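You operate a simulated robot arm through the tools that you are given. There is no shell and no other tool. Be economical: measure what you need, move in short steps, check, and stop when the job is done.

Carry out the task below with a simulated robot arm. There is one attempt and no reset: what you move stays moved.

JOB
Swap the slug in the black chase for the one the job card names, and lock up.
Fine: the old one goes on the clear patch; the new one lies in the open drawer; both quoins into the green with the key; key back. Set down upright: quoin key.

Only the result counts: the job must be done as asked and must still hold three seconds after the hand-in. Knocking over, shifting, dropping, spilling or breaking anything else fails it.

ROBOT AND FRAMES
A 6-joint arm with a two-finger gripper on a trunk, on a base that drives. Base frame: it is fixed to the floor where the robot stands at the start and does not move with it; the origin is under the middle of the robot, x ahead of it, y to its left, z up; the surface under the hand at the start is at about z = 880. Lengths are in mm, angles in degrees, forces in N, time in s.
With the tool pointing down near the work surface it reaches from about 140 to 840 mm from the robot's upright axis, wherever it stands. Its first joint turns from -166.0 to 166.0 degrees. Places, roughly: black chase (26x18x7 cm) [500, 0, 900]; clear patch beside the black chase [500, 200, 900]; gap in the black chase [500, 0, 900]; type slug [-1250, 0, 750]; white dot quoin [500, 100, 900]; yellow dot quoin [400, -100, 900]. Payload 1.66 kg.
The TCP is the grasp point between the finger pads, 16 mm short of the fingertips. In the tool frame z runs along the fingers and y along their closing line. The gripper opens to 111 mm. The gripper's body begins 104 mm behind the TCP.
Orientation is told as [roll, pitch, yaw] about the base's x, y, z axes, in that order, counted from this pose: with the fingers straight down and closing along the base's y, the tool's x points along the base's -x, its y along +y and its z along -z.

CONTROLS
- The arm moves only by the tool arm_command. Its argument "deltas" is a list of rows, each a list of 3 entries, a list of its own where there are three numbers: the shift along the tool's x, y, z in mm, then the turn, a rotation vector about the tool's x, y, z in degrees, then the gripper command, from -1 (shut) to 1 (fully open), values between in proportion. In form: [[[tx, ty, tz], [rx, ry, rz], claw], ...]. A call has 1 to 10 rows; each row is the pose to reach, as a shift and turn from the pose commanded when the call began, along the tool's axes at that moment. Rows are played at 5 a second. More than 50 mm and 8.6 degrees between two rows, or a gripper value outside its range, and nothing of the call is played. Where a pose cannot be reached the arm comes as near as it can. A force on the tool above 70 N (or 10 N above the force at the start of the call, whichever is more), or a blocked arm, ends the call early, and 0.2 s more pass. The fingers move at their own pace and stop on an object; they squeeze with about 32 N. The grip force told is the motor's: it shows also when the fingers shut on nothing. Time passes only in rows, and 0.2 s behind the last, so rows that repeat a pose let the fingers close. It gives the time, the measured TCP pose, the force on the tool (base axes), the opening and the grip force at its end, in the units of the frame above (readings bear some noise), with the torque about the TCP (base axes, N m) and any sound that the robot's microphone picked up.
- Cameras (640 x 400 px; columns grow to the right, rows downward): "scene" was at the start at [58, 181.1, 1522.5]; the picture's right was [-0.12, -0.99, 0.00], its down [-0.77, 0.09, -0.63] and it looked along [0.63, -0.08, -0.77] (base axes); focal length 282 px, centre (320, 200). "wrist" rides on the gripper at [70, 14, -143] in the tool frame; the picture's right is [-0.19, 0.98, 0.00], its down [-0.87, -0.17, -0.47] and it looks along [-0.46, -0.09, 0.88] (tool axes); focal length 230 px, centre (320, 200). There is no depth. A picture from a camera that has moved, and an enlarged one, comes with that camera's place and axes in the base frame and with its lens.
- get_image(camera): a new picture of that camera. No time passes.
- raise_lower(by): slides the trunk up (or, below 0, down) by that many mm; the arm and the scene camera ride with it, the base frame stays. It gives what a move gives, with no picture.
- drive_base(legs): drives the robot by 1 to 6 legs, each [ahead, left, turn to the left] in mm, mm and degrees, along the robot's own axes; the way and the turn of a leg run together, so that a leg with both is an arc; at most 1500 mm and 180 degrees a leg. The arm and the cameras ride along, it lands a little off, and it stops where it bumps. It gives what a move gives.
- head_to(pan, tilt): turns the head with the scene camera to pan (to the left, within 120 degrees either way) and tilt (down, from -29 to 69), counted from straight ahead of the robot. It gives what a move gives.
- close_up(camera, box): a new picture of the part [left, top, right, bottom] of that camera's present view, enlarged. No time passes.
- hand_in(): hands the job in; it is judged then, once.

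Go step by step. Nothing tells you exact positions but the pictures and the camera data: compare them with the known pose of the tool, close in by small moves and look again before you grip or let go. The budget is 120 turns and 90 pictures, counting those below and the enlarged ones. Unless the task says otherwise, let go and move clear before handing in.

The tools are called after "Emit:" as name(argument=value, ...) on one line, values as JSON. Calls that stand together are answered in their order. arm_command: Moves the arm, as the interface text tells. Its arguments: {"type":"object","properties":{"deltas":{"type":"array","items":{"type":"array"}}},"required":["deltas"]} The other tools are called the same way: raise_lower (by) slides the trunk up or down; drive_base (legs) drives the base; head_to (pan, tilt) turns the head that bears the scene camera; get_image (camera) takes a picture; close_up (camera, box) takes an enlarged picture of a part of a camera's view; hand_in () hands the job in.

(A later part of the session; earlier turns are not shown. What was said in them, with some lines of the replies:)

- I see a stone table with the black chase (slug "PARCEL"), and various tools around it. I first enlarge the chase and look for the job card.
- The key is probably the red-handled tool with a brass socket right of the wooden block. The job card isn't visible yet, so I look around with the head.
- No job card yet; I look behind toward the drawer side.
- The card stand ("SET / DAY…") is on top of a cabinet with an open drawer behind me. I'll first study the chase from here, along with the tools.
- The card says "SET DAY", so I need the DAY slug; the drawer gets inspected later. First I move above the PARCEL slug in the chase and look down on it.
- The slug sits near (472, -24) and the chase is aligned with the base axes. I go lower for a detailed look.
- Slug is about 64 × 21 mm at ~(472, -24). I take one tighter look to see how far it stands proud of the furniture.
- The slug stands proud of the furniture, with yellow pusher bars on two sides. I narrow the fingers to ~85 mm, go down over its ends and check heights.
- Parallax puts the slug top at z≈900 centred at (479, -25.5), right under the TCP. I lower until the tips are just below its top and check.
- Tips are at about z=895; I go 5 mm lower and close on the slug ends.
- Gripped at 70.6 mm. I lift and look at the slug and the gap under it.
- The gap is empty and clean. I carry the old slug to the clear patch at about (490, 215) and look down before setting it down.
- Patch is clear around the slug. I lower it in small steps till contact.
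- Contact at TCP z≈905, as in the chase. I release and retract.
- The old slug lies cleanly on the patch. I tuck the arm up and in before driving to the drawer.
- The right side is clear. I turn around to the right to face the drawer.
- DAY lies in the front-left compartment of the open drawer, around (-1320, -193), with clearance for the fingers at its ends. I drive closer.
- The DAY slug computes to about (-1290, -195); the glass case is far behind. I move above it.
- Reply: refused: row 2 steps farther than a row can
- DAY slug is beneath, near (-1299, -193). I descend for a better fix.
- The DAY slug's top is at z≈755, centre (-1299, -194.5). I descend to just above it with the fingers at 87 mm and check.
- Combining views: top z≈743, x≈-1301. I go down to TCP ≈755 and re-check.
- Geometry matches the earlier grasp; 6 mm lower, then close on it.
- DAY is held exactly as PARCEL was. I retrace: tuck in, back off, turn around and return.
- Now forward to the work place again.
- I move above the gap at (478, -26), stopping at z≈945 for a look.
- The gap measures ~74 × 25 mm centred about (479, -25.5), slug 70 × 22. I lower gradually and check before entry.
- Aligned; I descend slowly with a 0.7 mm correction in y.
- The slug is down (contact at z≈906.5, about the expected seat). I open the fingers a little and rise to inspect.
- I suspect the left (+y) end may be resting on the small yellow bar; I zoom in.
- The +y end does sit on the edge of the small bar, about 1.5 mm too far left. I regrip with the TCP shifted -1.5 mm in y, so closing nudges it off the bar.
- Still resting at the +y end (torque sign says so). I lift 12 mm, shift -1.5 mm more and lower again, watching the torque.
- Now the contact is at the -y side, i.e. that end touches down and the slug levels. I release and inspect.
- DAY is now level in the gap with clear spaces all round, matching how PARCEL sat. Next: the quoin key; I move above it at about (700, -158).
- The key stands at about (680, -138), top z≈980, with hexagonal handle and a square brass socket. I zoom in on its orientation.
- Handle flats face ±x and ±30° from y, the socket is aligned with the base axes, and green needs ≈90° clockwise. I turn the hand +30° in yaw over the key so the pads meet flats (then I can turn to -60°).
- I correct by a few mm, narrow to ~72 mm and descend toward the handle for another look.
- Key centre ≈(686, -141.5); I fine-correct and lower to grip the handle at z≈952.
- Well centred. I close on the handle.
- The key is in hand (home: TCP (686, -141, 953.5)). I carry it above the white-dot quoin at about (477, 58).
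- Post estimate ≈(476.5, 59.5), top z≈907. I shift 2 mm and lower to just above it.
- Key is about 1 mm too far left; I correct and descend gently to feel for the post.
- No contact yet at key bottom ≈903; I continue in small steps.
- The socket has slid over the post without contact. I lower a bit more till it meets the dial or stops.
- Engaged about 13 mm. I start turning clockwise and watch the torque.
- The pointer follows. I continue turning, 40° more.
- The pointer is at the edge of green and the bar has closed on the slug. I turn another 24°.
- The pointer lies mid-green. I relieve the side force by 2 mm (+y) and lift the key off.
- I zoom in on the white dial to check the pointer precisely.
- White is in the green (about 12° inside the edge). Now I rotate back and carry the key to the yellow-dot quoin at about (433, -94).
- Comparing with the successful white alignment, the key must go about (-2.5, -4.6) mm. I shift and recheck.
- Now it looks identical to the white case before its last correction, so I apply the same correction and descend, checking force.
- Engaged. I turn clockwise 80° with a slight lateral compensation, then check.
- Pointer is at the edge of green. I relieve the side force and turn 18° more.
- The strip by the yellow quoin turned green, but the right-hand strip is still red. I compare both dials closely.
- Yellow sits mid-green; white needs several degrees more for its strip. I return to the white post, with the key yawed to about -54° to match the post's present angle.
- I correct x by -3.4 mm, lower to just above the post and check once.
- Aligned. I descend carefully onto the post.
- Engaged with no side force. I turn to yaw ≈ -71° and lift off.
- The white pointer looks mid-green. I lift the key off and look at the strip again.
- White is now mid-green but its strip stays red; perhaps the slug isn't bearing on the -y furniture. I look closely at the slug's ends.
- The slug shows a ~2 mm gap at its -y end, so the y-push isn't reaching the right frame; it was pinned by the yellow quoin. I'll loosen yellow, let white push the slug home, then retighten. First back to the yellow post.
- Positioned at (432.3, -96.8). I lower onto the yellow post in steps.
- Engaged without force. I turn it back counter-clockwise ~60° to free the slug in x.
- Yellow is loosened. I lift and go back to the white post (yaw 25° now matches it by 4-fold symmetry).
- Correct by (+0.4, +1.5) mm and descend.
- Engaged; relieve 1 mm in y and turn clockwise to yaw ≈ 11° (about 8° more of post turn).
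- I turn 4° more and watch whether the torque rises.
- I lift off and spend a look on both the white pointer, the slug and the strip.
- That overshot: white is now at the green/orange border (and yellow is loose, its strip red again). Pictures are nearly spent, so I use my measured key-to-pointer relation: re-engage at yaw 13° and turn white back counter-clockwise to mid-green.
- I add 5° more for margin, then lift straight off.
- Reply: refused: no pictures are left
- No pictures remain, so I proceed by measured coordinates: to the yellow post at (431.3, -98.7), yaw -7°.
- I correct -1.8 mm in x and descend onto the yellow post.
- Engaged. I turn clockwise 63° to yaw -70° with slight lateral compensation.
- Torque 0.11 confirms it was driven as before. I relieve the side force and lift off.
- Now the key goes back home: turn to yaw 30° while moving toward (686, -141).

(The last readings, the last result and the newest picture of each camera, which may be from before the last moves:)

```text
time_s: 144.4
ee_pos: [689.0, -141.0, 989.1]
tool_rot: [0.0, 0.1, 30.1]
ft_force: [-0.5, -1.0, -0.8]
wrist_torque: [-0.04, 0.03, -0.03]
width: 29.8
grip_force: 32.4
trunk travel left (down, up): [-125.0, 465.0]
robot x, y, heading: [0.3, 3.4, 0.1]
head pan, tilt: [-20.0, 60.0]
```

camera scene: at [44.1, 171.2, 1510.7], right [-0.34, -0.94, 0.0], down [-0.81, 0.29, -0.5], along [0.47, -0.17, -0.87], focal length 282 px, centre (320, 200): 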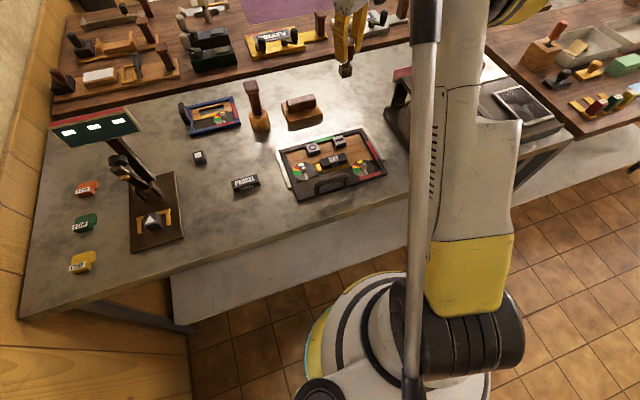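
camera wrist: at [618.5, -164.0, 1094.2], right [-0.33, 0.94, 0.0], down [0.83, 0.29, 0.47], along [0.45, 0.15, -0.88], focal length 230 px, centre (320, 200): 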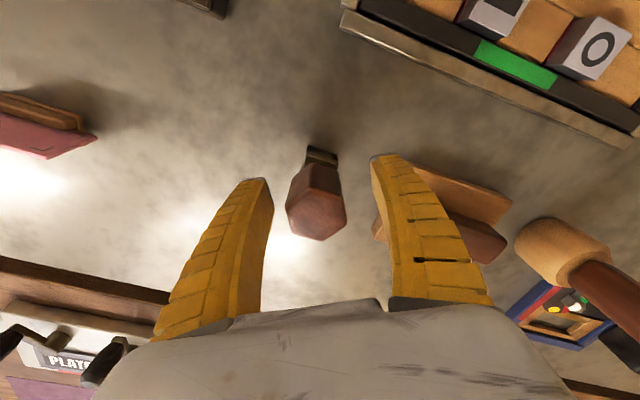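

I shift -3.2 mm in x and lower until contact near z≈953.

Emit:
arm_command(deltas=[[[2.7, 1.5, 12], [0, 0, 0], -0.6], [[2.7, 1.5, 24], [0, 0, 0], -0.6], [[2.7, 1.5, 31], [0, 0, 0], -0.6], [[2.7, 1.5, 33.5], [0, 0, 0], -0.6]])

Emit:
arm_command(deltas=[[[0, 0, 0.7], [0, 0, 0], -0.6], [[0, 0, 1.4], [0, 0, 0], -0.6]])

```text
time_s: 145.4
ee_pos: [686.0, -139.3, 954.5]
tool_rot: [0.0, 0.0, 30.2]
ft_force: [1.1, 1.0, -0.3]
wrist_torque: [0.03, -0.1, -0.01]
width: 29.8
grip_force: 32.6
trunk travel left (down, up): [-125.0, 465.0]
robot x, y, heading: [1.0, 4.1, 0.2]
head pan, tilt: [-20.0, 60.0]
```

```text
time_s: 146.0
ee_pos: [683.4, -139.5, 953.2]
tool_rot: [0.0, -0.1, 30.0]
ft_force: [3.5, 1.0, 11.4]
wrist_torque: [0.26, -0.51, -0.04]
width: 32.1
grip_force: 31.4
trunk travel left (down, up): [-125.0, 465.0]
robot x, y, heading: [0.6, 5.2, -0.1]
head pan, tilt: [-20.0, 60.0]
```

The key is on the table; I press a hair more to settle it flat, then open slowly.

Emit:
arm_command(deltas=[[[0, 0, 0.6], [0, 0, 0], -0.6], [[0, 0, 0.3], [0, 0, 0], -0.45], [[0, 0, 0], [0, 0, 0], -0.38], [[0, 0, 0], [0, 0, 0], -0.3], [[0, 0, 0], [0, 0, 0], -0.2], [[0, 0, 0], [0, 0, 0], 0.0], [[0, 0, 0], [0, 0, 0], 0.2], [[0, 0, 0], [0, 0, 0], 0.3], [[0, 0, 0], [0, 0, 0], 0.3]])

```text
time_s: 148.0
ee_pos: [683.7, -139.3, 953.5]
tool_rot: [-0.1, 0.0, 30.1]
ft_force: [1.3, -0.2, 0.5]
wrist_torque: [0.01, -0.01, 0.0]
width: 73.7
grip_force: 1.0
trunk travel left (down, up): [-125.0, 465.0]
robot x, y, heading: [-0.7, 0.7, 0.0]
head pan, tilt: [-20.0, 60.0]
```

Released. I rise straight up and clear.

Emit:
arm_command(deltas=[[[0, 0, -15], [0, 0, 0], 0.3], [[0, 0, -50], [0, 0, 0], 0.3], [[0, 0, -95], [0, 0, 0], 0.3], [[0, 0, -140], [0, 0, 0], 0.3], [[0, 0, -180], [0, 0, 0], 0.3]])

```text
time_s: 149.2
ee_pos: [685.3, -139.6, 1134.4]
tool_rot: [0.0, 0.0, 30.1]
ft_force: [0.3, 1.3, -0.1]
wrist_torque: [0.0, 0.01, 0.0]
width: 74.0
grip_force: 1.3
trunk travel left (down, up): [-125.0, 465.0]
robot x, y, heading: [1.4, 1.1, 0.2]
head pan, tilt: [-20.0, 60.0]
```

The DAY slug is in, both quoins are set, and the key is back upright, as far as I can tell without pictures. I hand in.

Emit:
hand_in()

```text
The job is handed in.
```

I handed the job in with DAY in the black chase, but I ran out of pictures before the end, so the final lock-up is not confirmed by eye.

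- **Old slug:** PARCEL lies on the clear patch beside the chase, checked in a picture.
- **New slug:** DAY came from the drawer and sits level in the gap.
- **Yellow-dot quoin:** I set it mid-green and its frame strip turned green. I then had to loosen it and retighten it without pictures. The turning force matched the first time.
- **White-dot quoin:** I overshot it to the green/orange border, then turned it back by estimate. It should be in the green.
- **Right-hand strip:** the strip on the right of the frame, which I took to be white's, was still red in every picture I had. The last one was before white's final setting and before yellow was retightened. I suspect the slug was not pressed fully to the right.
- **Quoin key:** I set it down where it came from and it met the table there. I could not see that it stayed standing.
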